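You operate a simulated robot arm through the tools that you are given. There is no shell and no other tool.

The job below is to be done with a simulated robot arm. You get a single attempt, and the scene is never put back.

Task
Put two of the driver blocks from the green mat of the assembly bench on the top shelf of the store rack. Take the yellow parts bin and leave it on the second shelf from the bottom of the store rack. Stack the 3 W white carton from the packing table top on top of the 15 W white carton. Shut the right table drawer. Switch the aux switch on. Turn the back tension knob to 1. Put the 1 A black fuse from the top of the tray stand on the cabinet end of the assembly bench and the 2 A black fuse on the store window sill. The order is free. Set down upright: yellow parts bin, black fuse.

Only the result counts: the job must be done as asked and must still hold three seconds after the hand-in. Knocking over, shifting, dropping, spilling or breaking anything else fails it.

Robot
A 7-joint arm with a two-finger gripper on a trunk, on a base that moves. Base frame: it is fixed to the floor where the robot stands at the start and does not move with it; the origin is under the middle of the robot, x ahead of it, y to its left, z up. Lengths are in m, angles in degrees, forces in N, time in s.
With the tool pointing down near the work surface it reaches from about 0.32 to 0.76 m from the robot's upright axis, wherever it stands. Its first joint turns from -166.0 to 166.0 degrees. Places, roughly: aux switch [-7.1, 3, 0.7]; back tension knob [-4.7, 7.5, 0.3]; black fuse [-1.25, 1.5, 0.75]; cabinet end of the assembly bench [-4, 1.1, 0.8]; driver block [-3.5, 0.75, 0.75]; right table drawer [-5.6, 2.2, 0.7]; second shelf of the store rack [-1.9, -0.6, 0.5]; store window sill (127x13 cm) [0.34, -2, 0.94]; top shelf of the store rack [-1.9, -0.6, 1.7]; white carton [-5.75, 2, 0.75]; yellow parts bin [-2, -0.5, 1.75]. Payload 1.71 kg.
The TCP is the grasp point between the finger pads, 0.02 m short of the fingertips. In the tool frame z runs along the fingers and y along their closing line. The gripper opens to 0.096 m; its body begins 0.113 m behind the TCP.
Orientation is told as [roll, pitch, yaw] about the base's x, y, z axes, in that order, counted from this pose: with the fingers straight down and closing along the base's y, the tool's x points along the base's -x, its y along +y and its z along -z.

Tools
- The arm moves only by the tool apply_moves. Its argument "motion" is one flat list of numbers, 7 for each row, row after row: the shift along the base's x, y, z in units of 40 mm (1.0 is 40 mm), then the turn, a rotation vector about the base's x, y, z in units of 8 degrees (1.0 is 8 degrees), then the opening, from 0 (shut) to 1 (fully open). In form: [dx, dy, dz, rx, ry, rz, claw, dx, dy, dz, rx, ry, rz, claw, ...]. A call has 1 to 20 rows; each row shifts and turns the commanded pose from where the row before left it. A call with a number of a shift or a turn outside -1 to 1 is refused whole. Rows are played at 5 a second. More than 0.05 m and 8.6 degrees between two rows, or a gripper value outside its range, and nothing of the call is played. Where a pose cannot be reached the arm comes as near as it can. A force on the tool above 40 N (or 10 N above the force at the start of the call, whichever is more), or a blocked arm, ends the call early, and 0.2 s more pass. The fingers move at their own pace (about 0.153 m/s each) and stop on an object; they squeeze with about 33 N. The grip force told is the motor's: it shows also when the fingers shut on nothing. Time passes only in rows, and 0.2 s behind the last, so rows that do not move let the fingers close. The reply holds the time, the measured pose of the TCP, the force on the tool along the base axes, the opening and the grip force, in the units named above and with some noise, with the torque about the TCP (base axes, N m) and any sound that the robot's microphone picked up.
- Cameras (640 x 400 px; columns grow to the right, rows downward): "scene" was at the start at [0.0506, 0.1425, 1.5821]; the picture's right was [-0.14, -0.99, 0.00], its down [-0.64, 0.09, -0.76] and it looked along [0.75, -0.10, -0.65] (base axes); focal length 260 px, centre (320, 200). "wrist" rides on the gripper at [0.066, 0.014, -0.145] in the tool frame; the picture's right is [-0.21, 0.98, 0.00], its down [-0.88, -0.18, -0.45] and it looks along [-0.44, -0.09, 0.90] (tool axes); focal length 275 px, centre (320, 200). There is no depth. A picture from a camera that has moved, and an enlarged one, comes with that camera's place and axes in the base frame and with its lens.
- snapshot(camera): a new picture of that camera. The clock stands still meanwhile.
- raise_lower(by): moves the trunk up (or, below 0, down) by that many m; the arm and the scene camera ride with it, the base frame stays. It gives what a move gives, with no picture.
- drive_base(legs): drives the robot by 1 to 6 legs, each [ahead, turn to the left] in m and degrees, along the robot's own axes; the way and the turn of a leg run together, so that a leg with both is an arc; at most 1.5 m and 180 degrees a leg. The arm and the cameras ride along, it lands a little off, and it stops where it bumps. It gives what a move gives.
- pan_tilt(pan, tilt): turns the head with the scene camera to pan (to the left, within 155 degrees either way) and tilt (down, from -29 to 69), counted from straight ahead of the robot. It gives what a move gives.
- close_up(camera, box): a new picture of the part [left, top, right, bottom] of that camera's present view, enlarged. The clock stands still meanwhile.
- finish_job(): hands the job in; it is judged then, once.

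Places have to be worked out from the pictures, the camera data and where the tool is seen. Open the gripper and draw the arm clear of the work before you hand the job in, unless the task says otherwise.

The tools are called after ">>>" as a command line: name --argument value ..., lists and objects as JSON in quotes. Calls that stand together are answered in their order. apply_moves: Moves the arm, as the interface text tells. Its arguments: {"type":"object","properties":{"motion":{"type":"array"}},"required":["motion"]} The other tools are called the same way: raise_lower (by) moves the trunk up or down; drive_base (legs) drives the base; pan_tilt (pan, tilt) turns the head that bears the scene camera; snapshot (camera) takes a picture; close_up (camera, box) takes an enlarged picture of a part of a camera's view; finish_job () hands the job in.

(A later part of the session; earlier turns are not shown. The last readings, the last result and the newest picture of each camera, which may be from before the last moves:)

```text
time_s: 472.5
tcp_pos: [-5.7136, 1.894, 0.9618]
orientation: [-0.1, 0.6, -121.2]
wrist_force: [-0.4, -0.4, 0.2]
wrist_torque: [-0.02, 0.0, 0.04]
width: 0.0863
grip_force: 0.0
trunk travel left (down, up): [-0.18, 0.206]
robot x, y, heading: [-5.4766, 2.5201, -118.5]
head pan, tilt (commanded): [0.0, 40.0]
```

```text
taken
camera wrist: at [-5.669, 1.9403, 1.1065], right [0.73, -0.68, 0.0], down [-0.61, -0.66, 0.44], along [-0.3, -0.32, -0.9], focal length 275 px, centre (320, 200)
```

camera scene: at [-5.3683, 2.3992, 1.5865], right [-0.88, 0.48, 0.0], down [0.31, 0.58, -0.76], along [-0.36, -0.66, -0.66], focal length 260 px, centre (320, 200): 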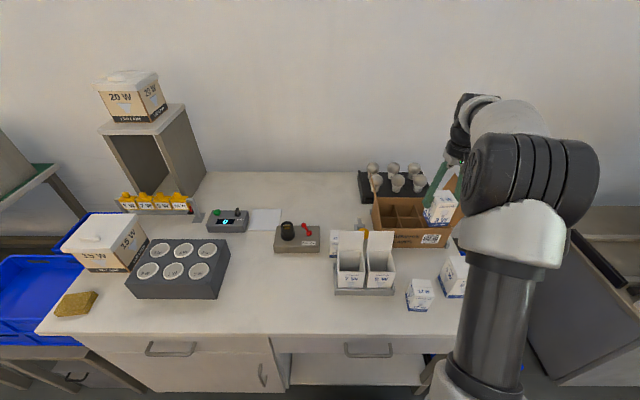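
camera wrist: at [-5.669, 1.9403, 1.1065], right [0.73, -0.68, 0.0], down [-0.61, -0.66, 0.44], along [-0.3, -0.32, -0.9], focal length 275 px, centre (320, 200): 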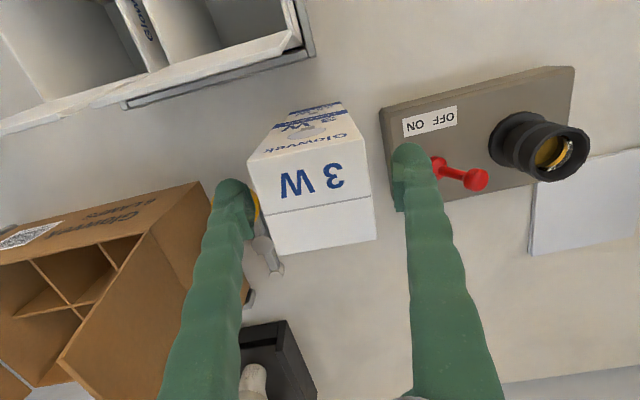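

Released and standing. I rise straight up and then back away from the table.

>>> apply_moves --motion '[0, 0, 0.6, 0, 0, 0, 0.9, 0, 0, 1, 0, 0, 0, 0.9, 0, 0, 1, 0, 0, 0, 0.9, 0, 0, 1, 0, 0, 0, 0.9, 0, 0, 0.8, 0, 0, 0, 0.9]'

>>> snapshot --camera "wrist"

>>> drive_base --legs '[[-0.3, 0]]'

>>> snapshot --camera "scene"

```text
time_s: 473.7
tcp_pos: [-5.7155, 1.8952, 1.1364]
orientation: [-0.2, 0.6, -121.2]
wrist_force: [1.8, 1.5, 0.2]
wrist_torque: [-0.03, 0.01, 0.0]
width: 0.0865
grip_force: 0.1
trunk travel left (down, up): [-0.18, 0.206]
robot x, y, heading: [-5.4783, 2.5173, -118.4]
head pan, tilt (commanded): [0.0, 40.0]
```

```text
taken
camera wrist: at [-5.6691, 1.9423, 1.2819], right [0.73, -0.68, 0.0], down [-0.61, -0.66, 0.44], along [-0.3, -0.32, -0.9], focal length 275 px, centre (320, 200)
```

wrist: 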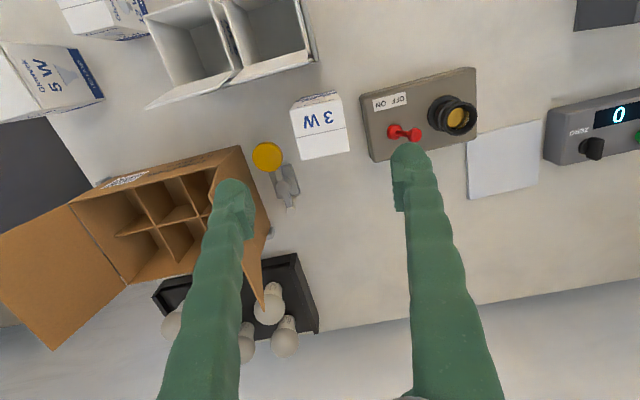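

```text
time_s: 475.8
tcp_pos: [-5.5716, 2.1557, 1.1368]
orientation: [-0.1, 0.6, -121.2]
wrist_force: [-0.2, 0.7, 0.3]
wrist_torque: [-0.08, 0.04, -0.01]
width: 0.0863
grip_force: 0.1
trunk travel left (down, up): [-0.18, 0.206]
robot x, y, heading: [-5.3387, 2.7831, -118.3]
head pan, tilt (commanded): [0.0, 40.0]
```

```text
taken
camera scene: at [-5.2261, 2.6614, 1.5866], right [-0.88, 0.47, 0.0], down [0.31, 0.58, -0.76], along [-0.36, -0.67, -0.65], focal length 260 px, centre (320, 200)
```

scene: 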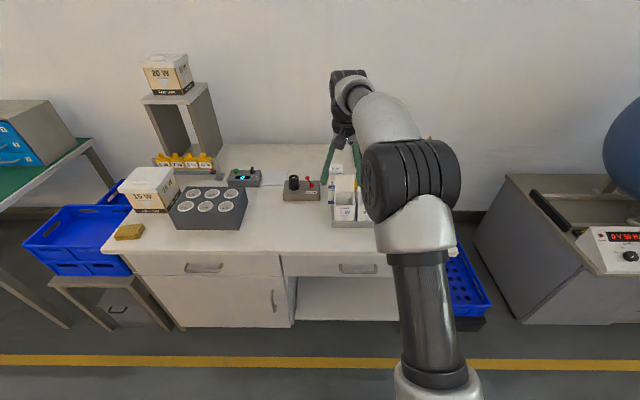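

The 3 W carton stands squarely on the 15 W one, and the drawer is flush. Next comes the aux switch, so I look to the right at the machine with the sloped control panel.

>>> pan_tilt --pan -55 --tilt 25

>>> snapshot --camera "scene"

>>> close_up --camera "scene" --box '[120, 120, 400, 300]'

```text
time_s: 477.1
tcp_pos: [-5.5634, 2.1693, 1.1464]
orientation: [-0.1, -0.3, -121.1]
wrist_force: [0.4, 0.0, 0.0]
wrist_torque: [0.07, 0.02, 0.01]
width: 0.0862
grip_force: 0.1
trunk travel left (down, up): [-0.18, 0.206]
robot x, y, heading: [-5.3381, 2.7796, -118.4]
head pan, tilt (commanded): [-55.0, 25.0]
```

```text
taken
camera scene: at [-5.2782, 2.7237, 1.6103], right [-0.12, 0.99, 0.01], down [0.43, 0.06, -0.9], along [-0.9, -0.1, -0.43], focal length 260 px, centre (320, 200)
```

scene: 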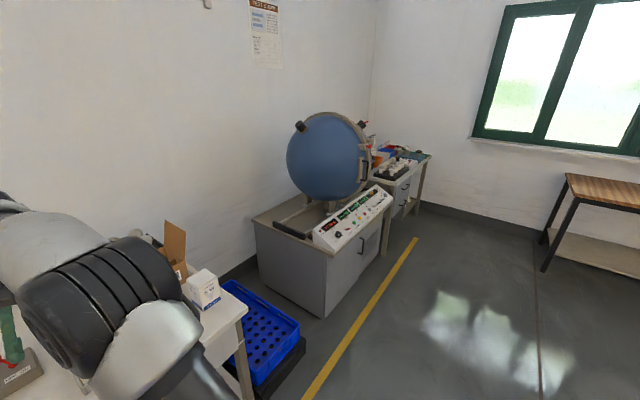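

```text
2.22 times, centred on (260, 210) of scene
camera zoom: at [-5.2782, 2.7237, 1.6103], right [-0.12, 0.99, 0.01], down [0.43, 0.06, -0.9], along [-0.9, -0.1, -0.43], focal length 578 px, centre (453, 178)
```

zoom: 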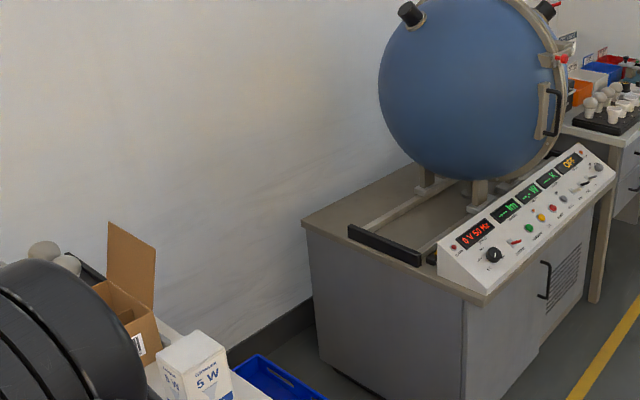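

The panel runs from u of about 6.9 to 7.5 at n about -0.78, with an amber OFF display at its right end, where the aux switch should be. I draw the arm in with the head turned away and then drive there.

>>> pan_tilt --pan 60 --tilt 25

>>> apply_moves --motion '[0.44, 0.79, 0, 0, 0, 0, 0.5, 0.44, 0.79, 0, 0, 0, 0, 0.5, 0.44, 0.79, 0, 0, 0, 0, 0.5, 0.44, 0.79, 0, 0, 0, 0, 0.3, 0.44, 0.79, 0, 0, 0, 0, 0]'

>>> drive_base --legs '[[0, -90.5], [1.2, 0], [0, 88]]'

>>> pan_tilt --pan 10 --tilt 35

>>> snapshot --camera "scene"

```text
time_s: 479.0
tcp_pos: [-5.563, 2.1697, 1.147]
orientation: [-0.1, -0.4, -121.2]
wrist_force: [-0.6, 0.8, 0.6]
wrist_torque: [0.0, -0.02, 0.0]
width: 0.0862
grip_force: 0.0
trunk travel left (down, up): [-0.18, 0.206]
robot x, y, heading: [-5.3402, 2.7825, -118.2]
head pan, tilt (commanded): [60.0, 25.0]
```

```text
time_s: 480.2
tcp_pos: [-5.4726, 2.3296, 1.1458]
orientation: [-0.1, -0.3, -121.2]
wrist_force: [-0.2, 0.6, 0.0]
wrist_torque: [-0.05, 0.01, 0.01]
width: 0.0
grip_force: 29.6
trunk travel left (down, up): [-0.18, 0.206]
robot x, y, heading: [-5.338, 2.7807, -118.4]
head pan, tilt (commanded): [60.0, 25.0]
```

```text
time_s: 495.9
tcp_pos: [-6.5229, 2.9476, 1.1456]
orientation: [-0.1, -0.3, -123.8]
wrist_force: [0.5, -0.3, 0.2]
wrist_torque: [-0.01, -0.02, 0.01]
width: 0.0001
grip_force: 29.7
trunk travel left (down, up): [-0.18, 0.206]
robot x, y, heading: [-6.3727, 3.3917, -121.1]
head pan, tilt (commanded): [60.0, 25.0]
```

```text
time_s: 497.1
tcp_pos: [-6.5155, 2.9618, 1.1514]
orientation: [-0.1, -1.2, -123.9]
wrist_force: [-0.9, -0.8, 0.0]
wrist_torque: [0.01, -0.02, -0.01]
width: 0.0
grip_force: 30.3
trunk travel left (down, up): [-0.18, 0.206]
robot x, y, heading: [-6.371, 3.3961, -120.9]
head pan, tilt (commanded): [10.0, 35.0]
```

```text
taken
camera scene: at [-6.2527, 3.2591, 1.594], right [-0.93, 0.36, 0.0], down [0.21, 0.55, -0.81], along [-0.29, -0.76, -0.59], focal length 260 px, centre (320, 200)
```

scene: 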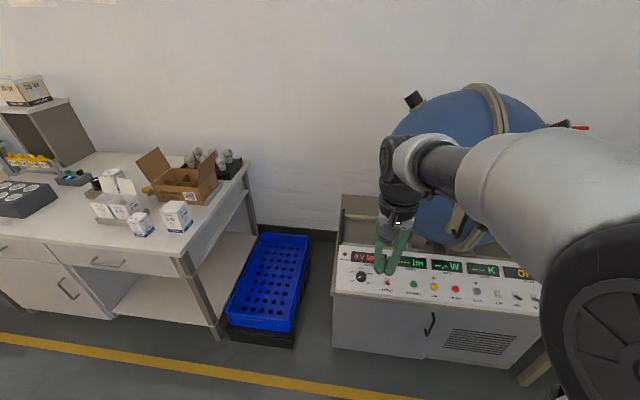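

I face the control panel. I zoom in to read its labels.

>>> close_up --camera "scene" --box '[340, 235, 460, 310]'

>>> close_up --camera "scene" --box '[430, 240, 550, 315]'

>>> snapshot --camera "wrist"

```text
5.33 times, centred on (400, 272) of scene
camera zoom: at [-6.2527, 3.2591, 1.594], right [-0.93, 0.36, 0.0], down [0.21, 0.55, -0.81], along [-0.29, -0.76, -0.59], focal length 1388 px, centre (-107, -187)
```

zoom: 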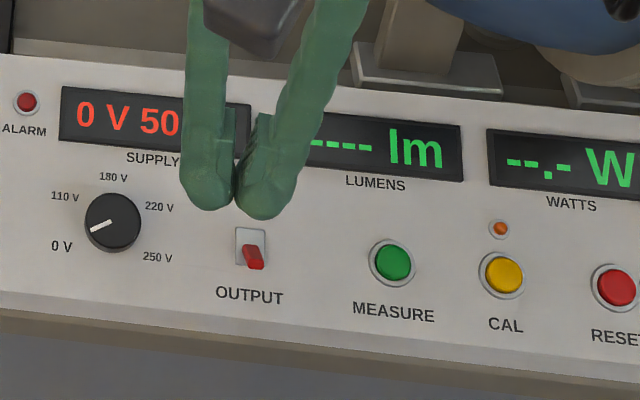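

```text
5.33 times, centred on (490, 278) of scene
camera zoom: at [-6.2527, 3.2591, 1.594], right [-0.93, 0.36, 0.0], down [0.21, 0.55, -0.81], along [-0.29, -0.76, -0.59], focal length 1388 px, centre (-587, -213)
```

zoom: 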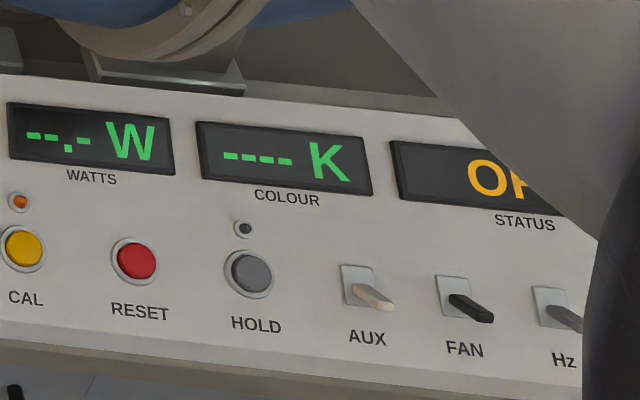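

```text
taken
camera wrist: at [-6.4644, 3.0112, 1.2953], right [0.7, -0.72, 0.0], down [-0.64, -0.62, 0.46], along [-0.33, -0.33, -0.89], focal length 275 px, centre (320, 200)
```

wrist: 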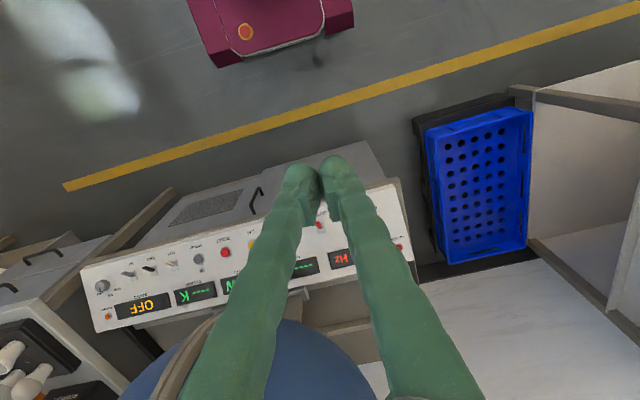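

The AUX toggle is the light-coloured lever left of the FAN and Hz toggles, at about [-7.087, 2.948, 0.725]. I move the base 0.4 m along to stand in front of it.

>>> drive_base --legs '[[0, -69], [0.4, 0], [0, 71]]'

>>> pan_tilt --pan 5 --tilt 45

>>> snapshot --camera "scene"

>>> snapshot --camera "wrist"

```text
time_s: 507.2
tcp_pos: [-6.8933, 3.0375, 1.151]
orientation: [0.0, -1.1, -121.5]
wrist_force: [-0.1, 0.1, 0.2]
wrist_torque: [-0.01, -0.01, 0.0]
width: 0.0001
grip_force: 29.9
trunk travel left (down, up): [-0.18, 0.206]
robot x, y, heading: [-6.776, 3.4759, -118.4]
head pan, tilt (commanded): [10.0, 35.0]
```

```text
time_s: 507.9
tcp_pos: [-6.8854, 3.0543, 1.1593]
orientation: [0.0, -2.2, -121.6]
wrist_force: [0.1, 0.6, 0.5]
wrist_torque: [-0.08, 0.06, -0.03]
width: 0.0
grip_force: 29.8
trunk travel left (down, up): [-0.18, 0.206]
robot x, y, heading: [-6.7743, 3.4783, -118.6]
head pan, tilt (commanded): [5.0, 45.0]
```

```text
taken
camera scene: at [-6.6535, 3.3595, 1.5794], right [-0.92, 0.4, 0.0], down [0.29, 0.66, -0.7], along [-0.28, -0.64, -0.72], focal length 260 px, centre (320, 200)
```

scene: 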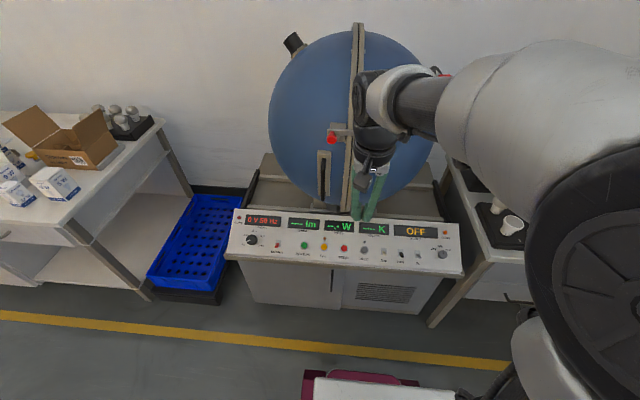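

```text
taken
camera wrist: at [-6.8361, 3.1079, 1.3015], right [0.73, -0.69, 0.01], down [-0.61, -0.64, 0.48], along [-0.32, -0.35, -0.88], focal length 275 px, centre (320, 200)
```

wrist: 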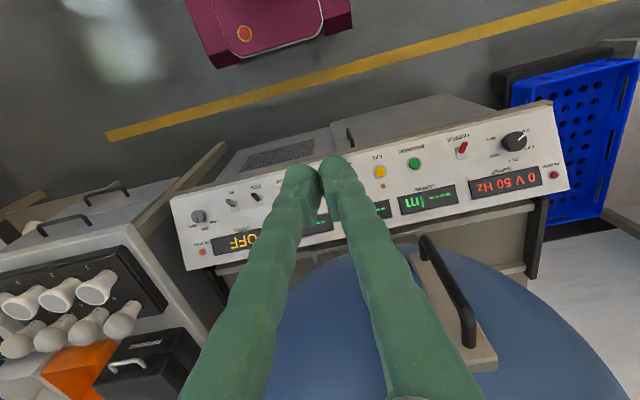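

I zoom in on the toggles from both cameras to see which way each lever points.

>>> close_up --camera "scene" --box '[350, 225, 446, 285]'

>>> close_up --camera "scene" --box '[236, 210, 332, 270]'

>>> close_up --camera "wrist" --box '[180, 150, 340, 250]'

```text
6.67 times, centred on (398, 255) of scene
camera zoom: at [-6.6535, 3.3595, 1.5794], right [-0.92, 0.4, 0.0], down [0.29, 0.66, -0.7], along [-0.28, -0.64, -0.72], focal length 1735 px, centre (-200, -167)
```

zoom: 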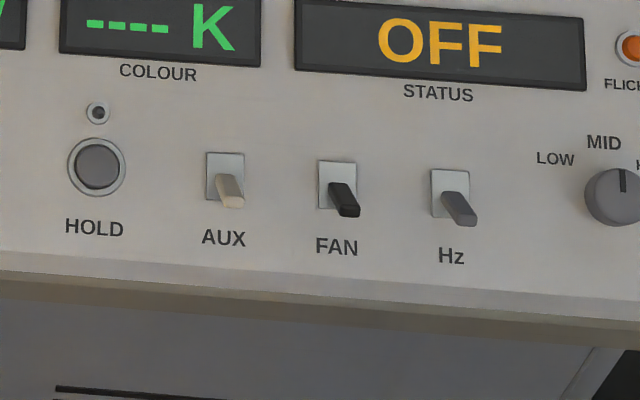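

```text
6.67 times, centred on (284, 240) of scene
camera zoom: at [-6.6535, 3.3595, 1.5794], right [-0.92, 0.4, 0.0], down [0.29, 0.66, -0.7], along [-0.28, -0.64, -0.72], focal length 1735 px, centre (560, -67)
```

zoom: 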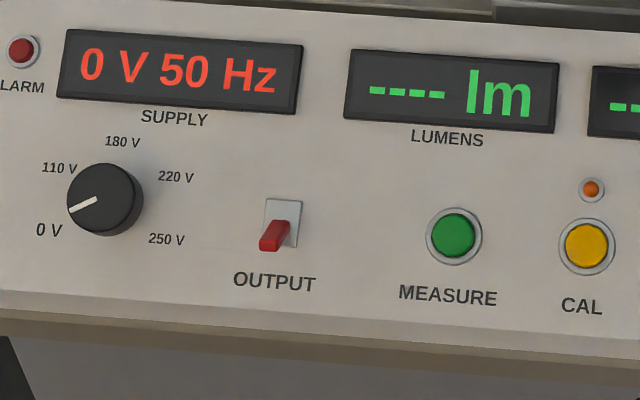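

```text
4.00 times, centred on (260, 200) of wrist
camera zoom: at [-6.8361, 3.1079, 1.3015], right [0.73, -0.69, 0.01], down [-0.61, -0.64, 0.48], along [-0.32, -0.35, -0.88], focal length 1101 px, centre (560, 200)
```

zoom: 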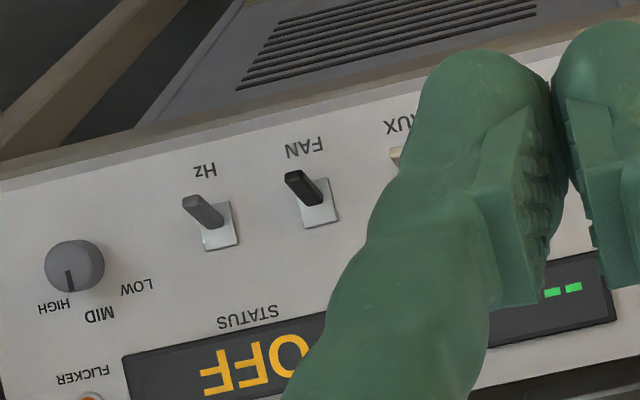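

All toggles point down-slope, towards their labels, so AUX is off and must be flipped up-slope. Triangulated, its plate is at [-7.1145, 2.937, 0.697] on a panel sloped at 45°. I bring the closed fingers to a point about 12 cm out from the panel, just below the lever, tilted square to the panel.

>>> apply_moves --motion '[-0.38, 0, -0.8, -0.575, 0.341, 0.04, 0, -0.38, 0, -0.8, -0.575, 0.341, 0.04, 0, -0.38, 0, -0.8, -0.575, 0.341, 0.04, 0, -0.38, 0, -0.8, -0.575, 0.341, 0.04, 0, -0.38, 0, -0.8, -0.575, 0.341, 0.04, 0, -0.38, 0, -0.8, -0.575, 0.341, 0.04, 0, -0.38, 0, -0.8, -0.575, 0.341, 0.04, 0, -0.38, 0, -0.8, -0.575, 0.341, 0.04, 0, -0.38, 0, -0.9, 0, 0, 0, 0, -0.38, 0, -0.9, 0, 0, 0, 0, -0.38, -0.1, -0.9, 0, 0, 0, 0]'

>>> snapshot --camera "wrist"

>>> snapshot --camera "scene"

```text
time_s: 510.3
tcp_pos: [-7.0571, 3.0348, 0.7946]
orientation: [-0.5, -44.9, -118.5]
wrist_force: [0.9, 0.2, 0.0]
wrist_torque: [0.02, -0.01, -0.03]
width: 0.0
grip_force: 29.5
out of reach, approached as far as the arm can: row 8
trunk travel left (down, up): [-0.18, 0.206]
robot x, y, heading: [-6.7746, 3.4777, -118.5]
head pan, tilt (commanded): [5.0, 45.0]
```

```text
taken
camera wrist: at [-6.9721, 3.1581, 0.8505], right [0.79, -0.6, 0.14], down [-0.3, -0.18, 0.93], along [-0.54, -0.78, -0.33], focal length 275 px, centre (320, 200)
```

wrist: 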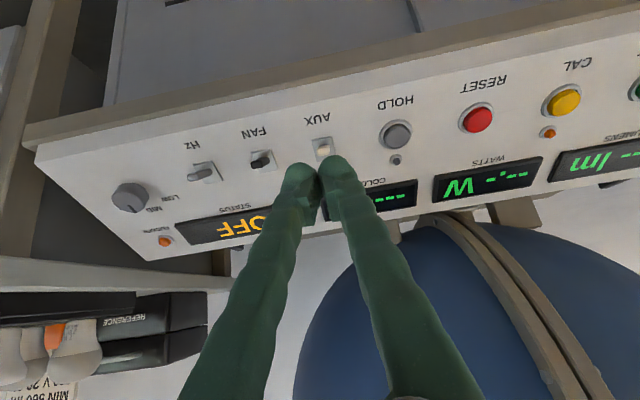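

```text
taken
camera scene: at [-6.6549, 3.3567, 1.5792], right [-0.92, 0.4, 0.0], down [0.29, 0.66, -0.69], along [-0.28, -0.64, -0.72], focal length 260 px, centre (320, 200)
```

scene: 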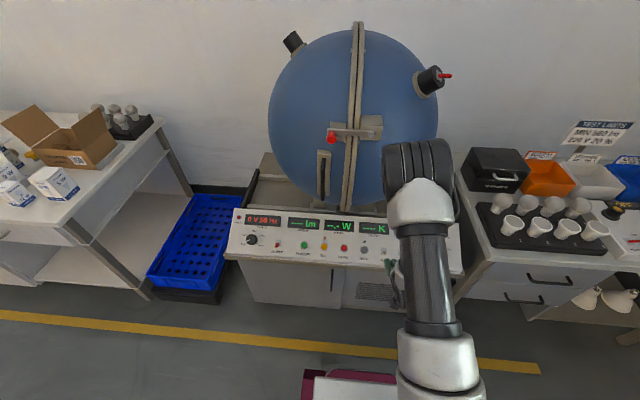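

The wrist view confirms the AUX lever within a centimetre and centred sideways. I shift 3 cm down-slope and approach to about 4 cm from the panel.

>>> apply_moves --motion '[0.26, 0.48, -0.55, 0, 0, 0, 0, -0.25, -0.47, -0.53, 0, 0, 0, 0, -0.25, -0.47, -0.53, 0, 0, 0, 0, -0.25, -0.47, -0.53, 0, 0, 0, 0, 0, 0, 0, 0, 0, 0, 0]'

>>> snapshot --camera "wrist"

>>> close_up --camera "scene" --box '[340, 215, 460, 290]'

```text
time_s: 511.5
tcp_pos: [-7.0769, 2.9997, 0.7065]
orientation: [-0.5, -45.0, -118.6]
wrist_force: [0.3, 0.2, -0.2]
wrist_torque: [0.01, -0.02, 0.0]
width: 0.0
grip_force: 29.9
trunk travel left (down, up): [-0.18, 0.206]
robot x, y, heading: [-6.7753, 3.4811, -118.6]
head pan, tilt (commanded): [5.0, 45.0]
```

```text
taken
camera wrist: at [-6.9925, 3.123, 0.7634], right [0.79, -0.6, 0.14], down [-0.3, -0.18, 0.93], along [-0.54, -0.78, -0.33], focal length 275 px, centre (320, 200)
```

wrist: 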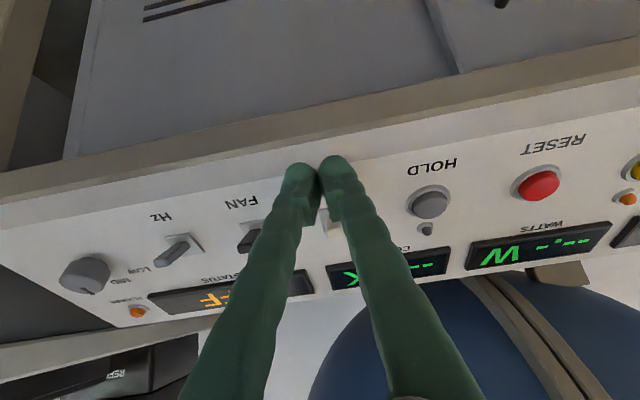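

```text
5.33 times, centred on (400, 252) of scene
camera zoom: at [-6.6547, 3.3574, 1.5793], right [-0.92, 0.4, 0.0], down [0.29, 0.66, -0.7], along [-0.28, -0.64, -0.72], focal length 1388 px, centre (-107, -80)
```

zoom: 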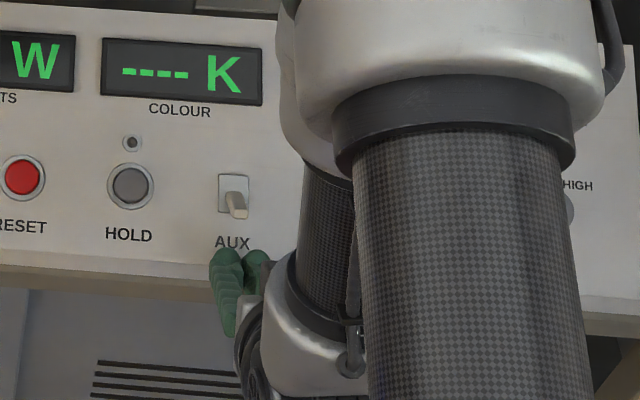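

The fingertips are right under the AUX lever. I go in the last 3 cm towards the panel.

>>> apply_moves --motion '[-0.13, -0.23, -0.27, 0, 0, 0, 0, -0.1, -0.19, -0.21, 0, 0, 0, 0, 0, 0, 0, 0, 0, 0, 0]'

>>> snapshot --camera "wrist"

>>> close_up --camera "scene" --box '[340, 215, 460, 290]'

```text
time_s: 512.0
tcp_pos: [-7.077, 3.0001, 0.7039]
orientation: [-0.5, -45.7, -118.6]
wrist_force: [-0.5, -0.4, -0.2]
wrist_torque: [0.04, -0.01, 0.02]
width: 0.0002
grip_force: 29.8
trunk travel left (down, up): [-0.18, 0.206]
robot x, y, heading: [-6.7774, 3.4797, -118.9]
head pan, tilt (commanded): [5.0, 45.0]
stopped in row 2: the force on the tool passed its limit at 42 N (the readings are from after the stop); the commanded pose is now the measured one
```

```text
taken
camera wrist: at [-6.9923, 3.1235, 0.7589], right [0.79, -0.6, 0.14], down [-0.3, -0.17, 0.94], along [-0.54, -0.78, -0.31], focal length 275 px, centre (320, 200)
```

wrist: 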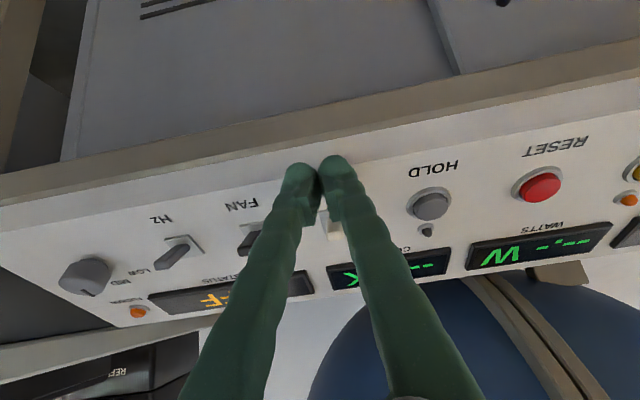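

```text
5.33 times, centred on (400, 252) of scene
camera zoom: at [-6.6551, 3.3567, 1.5793], right [-0.92, 0.4, 0.0], down [0.29, 0.66, -0.69], along [-0.28, -0.64, -0.72], focal length 1388 px, centre (-107, -80)
```

zoom: 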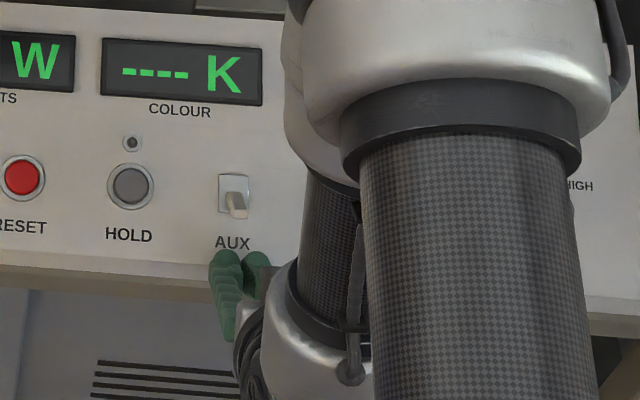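

The fingertips touched the panel's lower edge earlier than expected; re-triangulating HOLD and AUX puts the toggle row at n = -0.873, z = 0.707 on a slope of roughly 40°. I lift 6 mm off the surface and slide up-slope in 1 cm steps towards the lever.

>>> apply_moves --motion '[0.05, 0.09, 0.12, 0, 0, 0, 0, -0.09, -0.17, 0.16, 0, 0, 0, 0, -0.09, -0.17, 0.16, 0, 0, 0, 0, 0, 0, 0, 0, 0, 0, 0]'

>>> close_up --camera "scene" --box '[340, 215, 460, 290]'

>>> close_up --camera "wrist" --box '[220, 100, 460, 250]'

```text
time_s: 513.0
tcp_pos: [-7.0817, 2.9886, 0.7224]
orientation: [-0.5, -45.7, -118.5]
wrist_force: [-0.6, 0.7, -0.8]
wrist_torque: [-0.02, 0.02, -0.06]
width: 0.0
grip_force: 29.5
trunk travel left (down, up): [-0.18, 0.206]
robot x, y, heading: [-6.7745, 3.4756, -118.5]
head pan, tilt (commanded): [5.0, 45.0]
```

```text
5.33 times, centred on (400, 252) of scene
camera zoom: at [-6.6546, 3.3574, 1.5793], right [-0.92, 0.4, 0.0], down [0.29, 0.66, -0.7], along [-0.28, -0.64, -0.72], focal length 1388 px, centre (-107, -80)
```

zoom: 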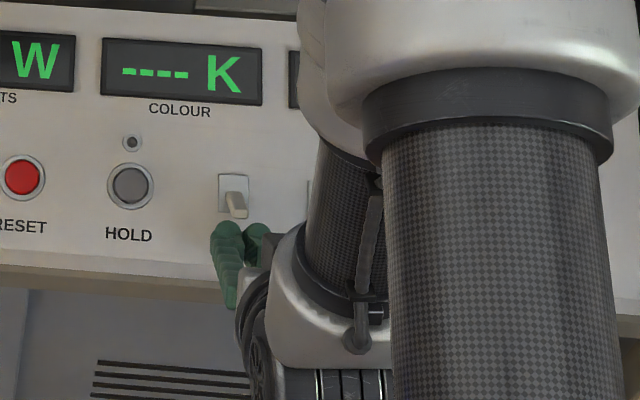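

```text
2.67 times, centred on (340, 175) of wrist
camera zoom: at [-6.9973, 3.1125, 0.7762], right [0.79, -0.6, 0.14], down [-0.3, -0.17, 0.94], along [-0.54, -0.78, -0.31], focal length 734 px, centre (267, 267)
```

zoom: 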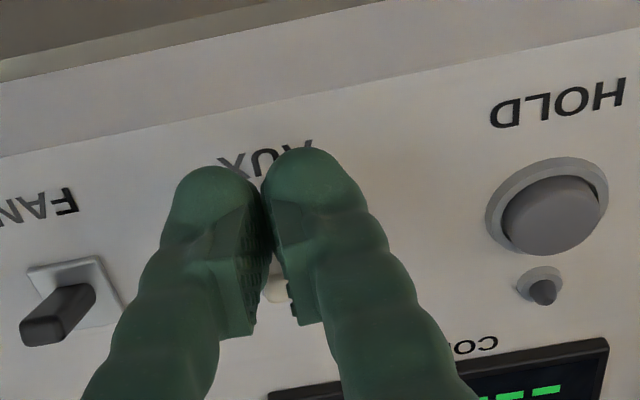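

The fingertips are now right against the lower side of the lever. I push on up-slope by 4 cm in small steps.

>>> apply_moves --motion '[-0.09, -0.17, 0.16, 0, 0, 0, 0, -0.09, -0.17, 0.16, 0, 0, 0, 0, -0.09, -0.17, 0.16, 0, 0, 0, 0, 0, 0, 0, 0, 0, 0, 0]'

>>> close_up --camera "scene" --box '[340, 215, 460, 290]'

>>> close_up --camera "wrist" --box '[220, 100, 460, 250]'

```text
time_s: 514.0
tcp_pos: [-7.0948, 2.9685, 0.7433]
orientation: [-0.4, -45.7, -118.7]
wrist_force: [0.2, -0.3, -0.3]
wrist_torque: [-0.03, 0.01, 0.0]
width: 0.0002
grip_force: 29.3
trunk travel left (down, up): [-0.18, 0.206]
robot x, y, heading: [-6.7766, 3.4752, -118.5]
head pan, tilt (commanded): [5.0, 45.0]
```

```text
5.33 times, centred on (400, 252) of scene
camera zoom: at [-6.6547, 3.3574, 1.5793], right [-0.92, 0.4, 0.0], down [0.29, 0.66, -0.7], along [-0.28, -0.64, -0.72], focal length 1388 px, centre (-107, -80)
```

zoom: 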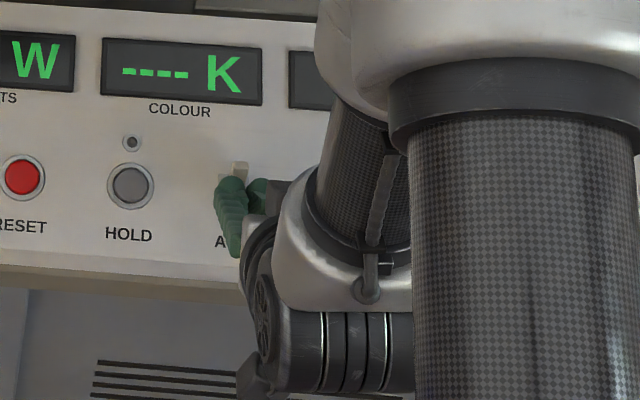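

```text
2.67 times, centred on (340, 175) of wrist
camera zoom: at [-7.0097, 3.0918, 0.7965], right [0.79, -0.6, 0.14], down [-0.3, -0.17, 0.94], along [-0.54, -0.78, -0.31], focal length 734 px, centre (267, 267)
```

zoom: 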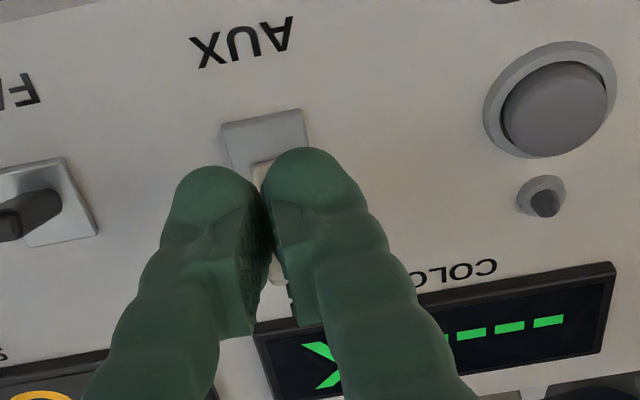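

The lever has swung up-slope ahead of the fingers. I push 1.5 cm more to make sure it snaps over, then back off.

>>> apply_moves --motion '[-0.09, -0.17, 0.16, 0, 0, 0, 0, -0.05, -0.08, 0.08, 0, 0, 0, 0, 0, 0, 0, 0, 0, 0, 0]'

>>> apply_moves --motion '[0.25, 0.47, 0.53, 0, 0, 0, 0, 0.25, 0.47, 0.53, 0, 0, 0, 0, 0.25, 0.47, 0.53, 0, 0, 0, 0]'

>>> close_up --camera "scene" --box '[340, 215, 460, 290]'

>>> snapshot --camera "wrist"

```text
time_s: 514.8
tcp_pos: [-7.1002, 2.9593, 0.7522]
orientation: [-0.6, -45.7, -118.6]
wrist_force: [0.0, 0.2, -0.3]
wrist_torque: [0.0, -0.02, -0.03]
width: 0.0003
grip_force: 29.5
trunk travel left (down, up): [-0.18, 0.206]
robot x, y, heading: [-6.771, 3.474, -118.3]
head pan, tilt (commanded): [5.0, 45.0]
```

```text
time_s: 515.6
tcp_pos: [-7.0689, 3.0157, 0.8164]
orientation: [-0.5, -45.7, -118.5]
wrist_force: [-0.6, 0.5, 0.7]
wrist_torque: [-0.01, 0.02, 0.01]
width: 0.0
grip_force: 29.2
trunk travel left (down, up): [-0.18, 0.206]
robot x, y, heading: [-6.775, 3.4783, -118.6]
head pan, tilt (commanded): [5.0, 45.0]
```

```text
5.33 times, centred on (400, 252) of scene
camera zoom: at [-6.6544, 3.3577, 1.5793], right [-0.92, 0.4, 0.0], down [0.29, 0.66, -0.7], along [-0.28, -0.64, -0.72], focal length 1388 px, centre (-107, -80)
```

zoom: 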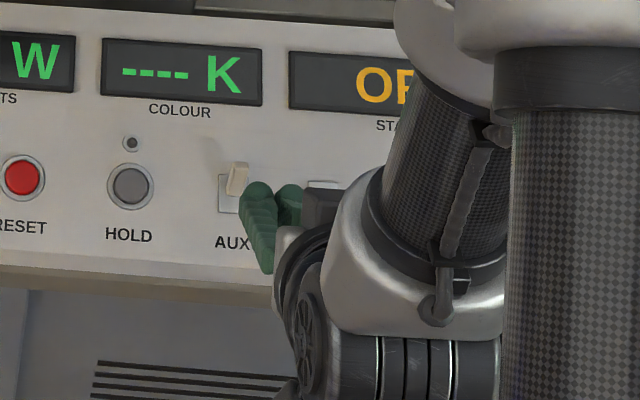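

```text
taken
camera wrist: at [-6.9842, 3.1389, 0.8705], right [0.79, -0.6, 0.14], down [-0.3, -0.17, 0.94], along [-0.54, -0.78, -0.31], focal length 275 px, centre (320, 200)
```

wrist: 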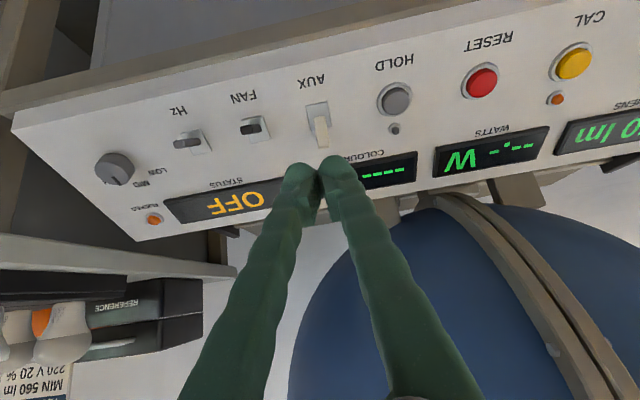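

The AUX lever now points up-slope, opposite to FAN and Hz, so it is on. I draw the arm back, level the tool and look across the room for the last item, the back tension knob.

>>> pan_tilt --pan 90 --tilt 20

>>> apply_moves --motion '[0.22, 0.4, 0.8, 0.627, -0.34, 0, 0, 0.22, 0.4, 0.8, 0.627, -0.34, 0, 0, 0.22, 0.4, 0.8, 0.627, -0.34, 0, 0, 0.22, 0.4, 0.8, 0.627, -0.34, 0, 0, 0.22, 0.4, 0.8, 0.627, -0.34, 0, 0, 0.22, 0.4, 0.8, 0.627, -0.34, 0, 0, 0.22, 0.4, 0.8, 0.627, -0.34, 0, 0, 0.22, 0.4, 0.8, 0.627, -0.34, 0, 0]'

>>> drive_base --legs '[[-0.15, 0], [0, -120]]'

>>> pan_tilt --pan -45 --tilt 20

>>> snapshot --camera "scene"

>>> pan_tilt --pan 20 --tilt 20

>>> snapshot --camera "scene"

```text
time_s: 517.2
tcp_pos: [-7.0688, 3.0136, 0.8155]
orientation: [-0.5, -45.8, -118.6]
wrist_force: [-0.4, 1.5, 0.3]
wrist_torque: [0.0, 0.04, 0.02]
width: 0.0
grip_force: 28.6
trunk travel left (down, up): [-0.18, 0.206]
robot x, y, heading: [-6.7741, 3.4806, -118.4]
head pan, tilt (commanded): [90.0, 20.0]
```

```text
time_s: 519.0
tcp_pos: [-6.9962, 3.145, 1.0709]
orientation: [-0.6, 0.0, -118.5]
wrist_force: [0.5, 0.2, 0.9]
wrist_torque: [-0.02, 0.0, -0.02]
width: 0.0001
grip_force: 29.8
trunk travel left (down, up): [-0.18, 0.206]
robot x, y, heading: [-6.7727, 3.4782, -118.5]
head pan, tilt (commanded): [90.0, 20.0]
```

```text
time_s: 526.3
tcp_pos: [-6.8895, 3.9581, 1.0707]
orientation: [-0.6, 0.0, 122.8]
wrist_force: [0.1, 1.0, -0.1]
wrist_torque: [-0.01, 0.0, -0.01]
width: 0.0
grip_force: 29.5
trunk travel left (down, up): [-0.18, 0.206]
robot x, y, heading: [-6.709, 3.5988, 122.6]
head pan, tilt (commanded): [90.0, 20.0]
```

```text
time_s: 528.5
tcp_pos: [-6.8807, 3.9437, 1.0766]
orientation: [-0.6, -0.9, 122.9]
wrist_force: [-0.6, 0.5, 0.5]
wrist_torque: [-0.03, 0.01, 0.01]
width: 0.0
grip_force: 30.1
trunk travel left (down, up): [-0.18, 0.206]
robot x, y, heading: [-6.7066, 3.5949, 122.6]
head pan, tilt (commanded): [-45.0, 20.0]
```

```text
taken
camera scene: at [-6.8007, 3.5779, 1.6182], right [0.98, -0.21, 0.01], down [-0.06, -0.35, -0.94], along [0.2, 0.91, -0.35], focal length 260 px, centre (320, 200)
```

scene: 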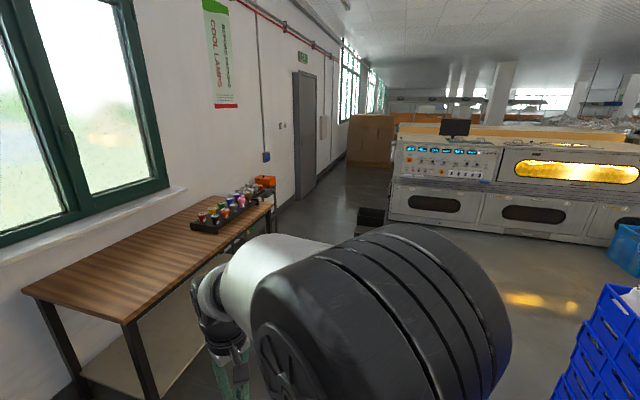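

```text
time_s: 529.8
tcp_pos: [-6.8799, 3.9429, 1.076]
orientation: [-0.6, -1.0, 122.7]
wrist_force: [1.0, 0.9, -0.3]
wrist_torque: [0.0, 0.03, -0.03]
width: 0.0
grip_force: 29.5
trunk travel left (down, up): [-0.18, 0.206]
robot x, y, heading: [-6.7073, 3.6024, 123.0]
head pan, tilt (commanded): [20.0, 20.0]
```

```text
taken
camera scene: at [-6.8946, 3.5434, 1.6178], right [0.61, 0.8, -0.01], down [0.28, -0.22, -0.93], along [-0.74, 0.56, -0.36], focal length 260 px, centre (320, 200)
```

scene: 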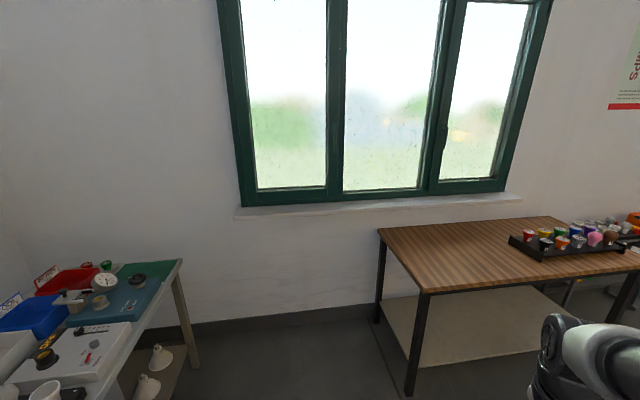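

By my reckoning the knob's given place projects to pixel (391, 185), at the near left end of the long machine. I turn the head back and zoom in there.

>>> pan_tilt --pan -55 --tilt 15

>>> snapshot --camera "scene"

>>> close_up --camera "scene" --box '[240, 110, 400, 210]'

```text
time_s: 531.3
tcp_pos: [-6.8799, 3.9442, 1.0757]
orientation: [-0.6, -0.9, 122.9]
wrist_force: [-1.1, 0.4, 0.6]
wrist_torque: [-0.01, -0.01, -0.03]
width: 0.0
grip_force: 29.4
trunk travel left (down, up): [-0.18, 0.206]
robot x, y, heading: [-6.7104, 3.5991, 122.8]
head pan, tilt (commanded): [-55.0, 15.0]
```

```text
taken
camera scene: at [-6.7852, 3.5735, 1.6266], right [0.93, -0.38, 0.01], down [-0.09, -0.25, -0.96], along [0.37, 0.89, -0.27], focal length 260 px, centre (320, 200)
```

scene: 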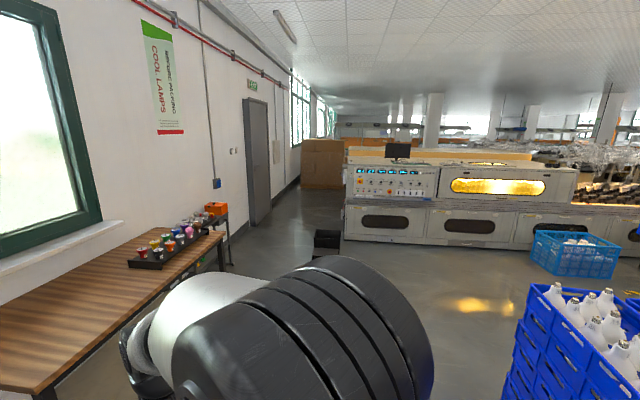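

```text
4.00 times, centred on (320, 160) of scene
camera zoom: at [-6.7852, 3.5735, 1.6266], right [0.93, -0.38, 0.01], down [-0.09, -0.25, -0.96], along [0.37, 0.89, -0.27], focal length 1041 px, centre (320, 360)
```

zoom: 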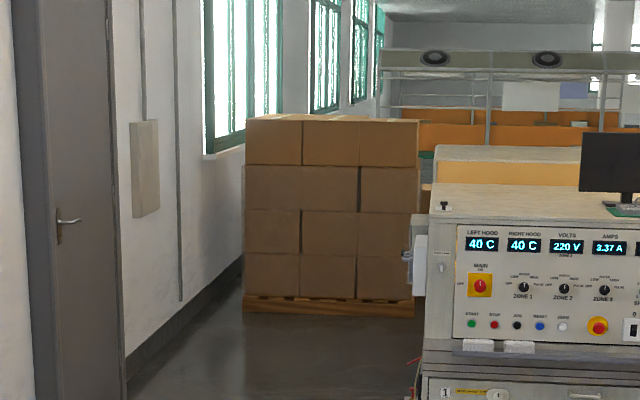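

I zoom lower, round the machine's near end and the dark box on the floor.

>>> close_up --camera "scene" --box '[300, 180, 420, 255]'

>>> close_up --camera "scene" --box '[330, 150, 490, 250]'

```text
5.33 times, centred on (360, 218) of scene
camera zoom: at [-6.7852, 3.5735, 1.6266], right [0.93, -0.38, 0.01], down [-0.09, -0.25, -0.96], along [0.37, 0.89, -0.27], focal length 1388 px, centre (107, 107)
```

zoom: 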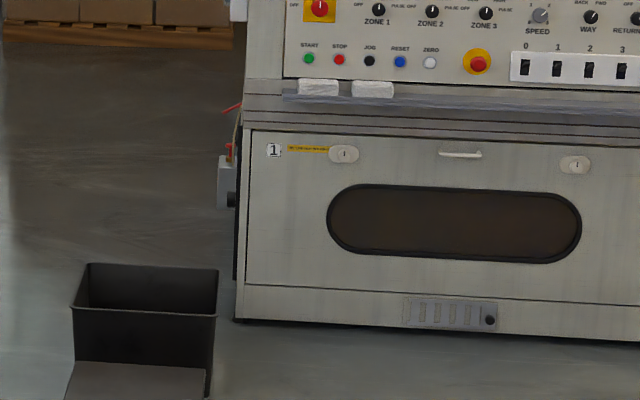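

```text
4.00 times, centred on (410, 200) of scene
camera zoom: at [-6.7852, 3.5735, 1.6266], right [0.93, -0.38, 0.01], down [-0.09, -0.25, -0.96], along [0.37, 0.89, -0.27], focal length 1041 px, centre (-40, 200)
```

zoom: 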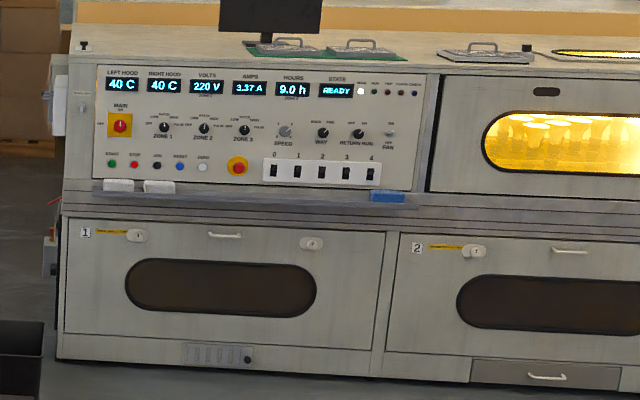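

The machine's near corner is at about u = 7.70, n = 3.46, so the knob at n = 4.28 must be on its end face, which faces the back wall. A floor bin stands at u = 7.75–8.10, n = 2.95–3.3, so I drive round it on the wall side, first to a point short of it.

>>> drive_base --legs '[[0, -45], [0.9, 0], [0.78, 0]]'

>>> pan_tilt --pan 0 --tilt 25

>>> snapshot --camera "scene"

```text
time_s: 542.8
tcp_pos: [-6.2268, 5.6159, 1.0757]
orientation: [-0.6, -1.0, 76.8]
wrist_force: [0.2, 0.2, 0.1]
wrist_torque: [-0.05, 0.0, -0.02]
width: 0.0
grip_force: 29.3
trunk travel left (down, up): [-0.18, 0.206]
robot x, y, heading: [-6.3564, 5.2537, 77.0]
head pan, tilt (commanded): [-55.0, 15.0]
```

```text
time_s: 544.1
tcp_pos: [-6.2309, 5.6003, 1.0818]
orientation: [-0.6, -2.0, 76.8]
wrist_force: [-0.2, 0.7, -0.1]
wrist_torque: [0.03, -0.03, -0.02]
width: 0.0
grip_force: 29.5
trunk travel left (down, up): [-0.18, 0.206]
robot x, y, heading: [-6.3548, 5.2507, 77.0]
head pan, tilt (commanded): [0.0, 25.0]
```

```text
taken
camera scene: at [-6.4927, 5.3439, 1.6097], right [0.97, -0.23, 0.0], down [-0.1, -0.43, -0.9], along [0.2, 0.88, -0.44], focal length 260 px, centre (320, 200)
```

scene: 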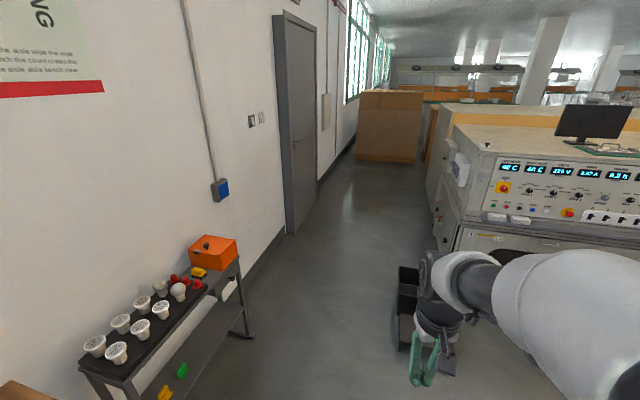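

The way is clear between the small bench on the left and the floor bin. I zoom in on the machine's end face.

>>> close_up --camera "scene" --box '[390, 120, 510, 260]'

>>> close_up --camera "scene" --box '[220, 240, 480, 400]'

```text
2.86 times, centred on (450, 190) of scene
camera zoom: at [-6.4927, 5.3439, 1.6097], right [0.97, -0.23, 0.0], down [-0.1, -0.43, -0.9], along [0.2, 0.88, -0.44], focal length 744 px, centre (-51, 229)
```

zoom: 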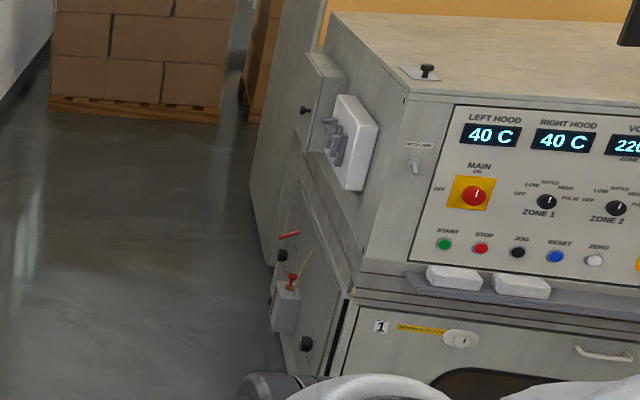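

```text
2.46 times, centred on (350, 320) of scene
camera zoom: at [-6.4927, 5.3439, 1.6097], right [0.97, -0.23, 0.0], down [-0.1, -0.43, -0.9], along [0.2, 0.88, -0.44], focal length 641 px, centre (246, -95)
```

zoom: 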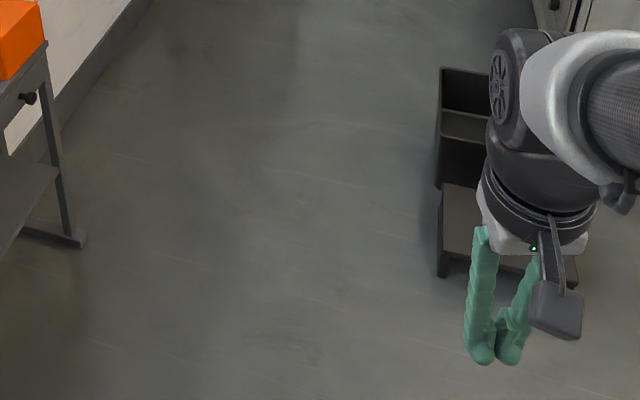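

Two black knobs are on the end face: a front one and, farther along, a back one, near a small box with a red lever. I drive round the bin and stop facing the end face.

>>> drive_base --legs '[[0, 4.6], [1.32, 0], [0, -23.3], [1.45, 0], [0, -87]]'

>>> pan_tilt --pan 0 --tilt 40

>>> snapshot --camera "scene"

>>> snapshot --camera "wrist"

```text
time_s: 564.7
tcp_pos: [-5.1795, 7.587, 1.0814]
orientation: [-0.5, -1.8, -26.8]
wrist_force: [-0.3, -0.4, 0.2]
wrist_torque: [0.03, 0.01, 0.0]
width: 0.0002
grip_force: 29.4
trunk travel left (down, up): [-0.18, 0.206]
robot x, y, heading: [-5.4853, 7.7939, -26.9]
head pan, tilt (commanded): [0.0, 25.0]
```

```text
time_s: 565.4
tcp_pos: [-5.1948, 7.5962, 1.0877]
orientation: [-0.6, -2.8, -26.9]
wrist_force: [-0.7, -0.3, -0.2]
wrist_torque: [-0.04, -0.08, 0.03]
width: 0.0001
grip_force: 30.0
trunk travel left (down, up): [-0.18, 0.206]
robot x, y, heading: [-5.4875, 7.7946, -27.2]
head pan, tilt (commanded): [0.0, 40.0]
```

```text
taken
camera scene: at [-5.3733, 7.9091, 1.5867], right [-0.45, -0.89, 0.0], down [-0.58, 0.3, -0.76], along [0.68, -0.34, -0.65], focal length 260 px, centre (320, 200)
```

scene: 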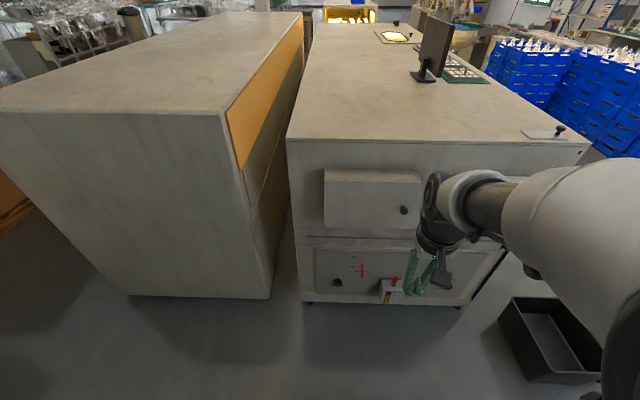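

```text
taken
camera wrist: at [-5.2535, 7.6415, 1.2285], right [0.63, 0.78, 0.0], down [0.68, -0.55, 0.49], along [0.38, -0.31, -0.87], focal length 275 px, centre (320, 200)
```

wrist: 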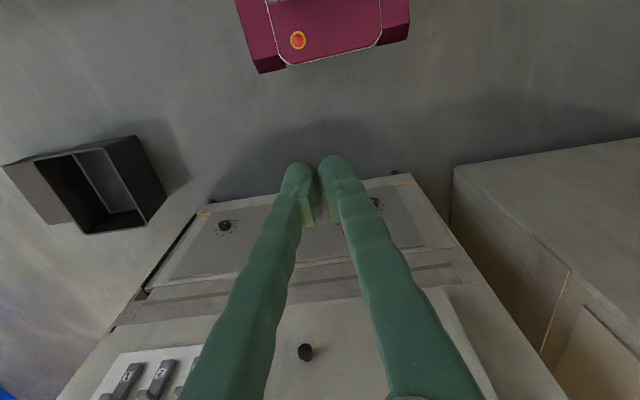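

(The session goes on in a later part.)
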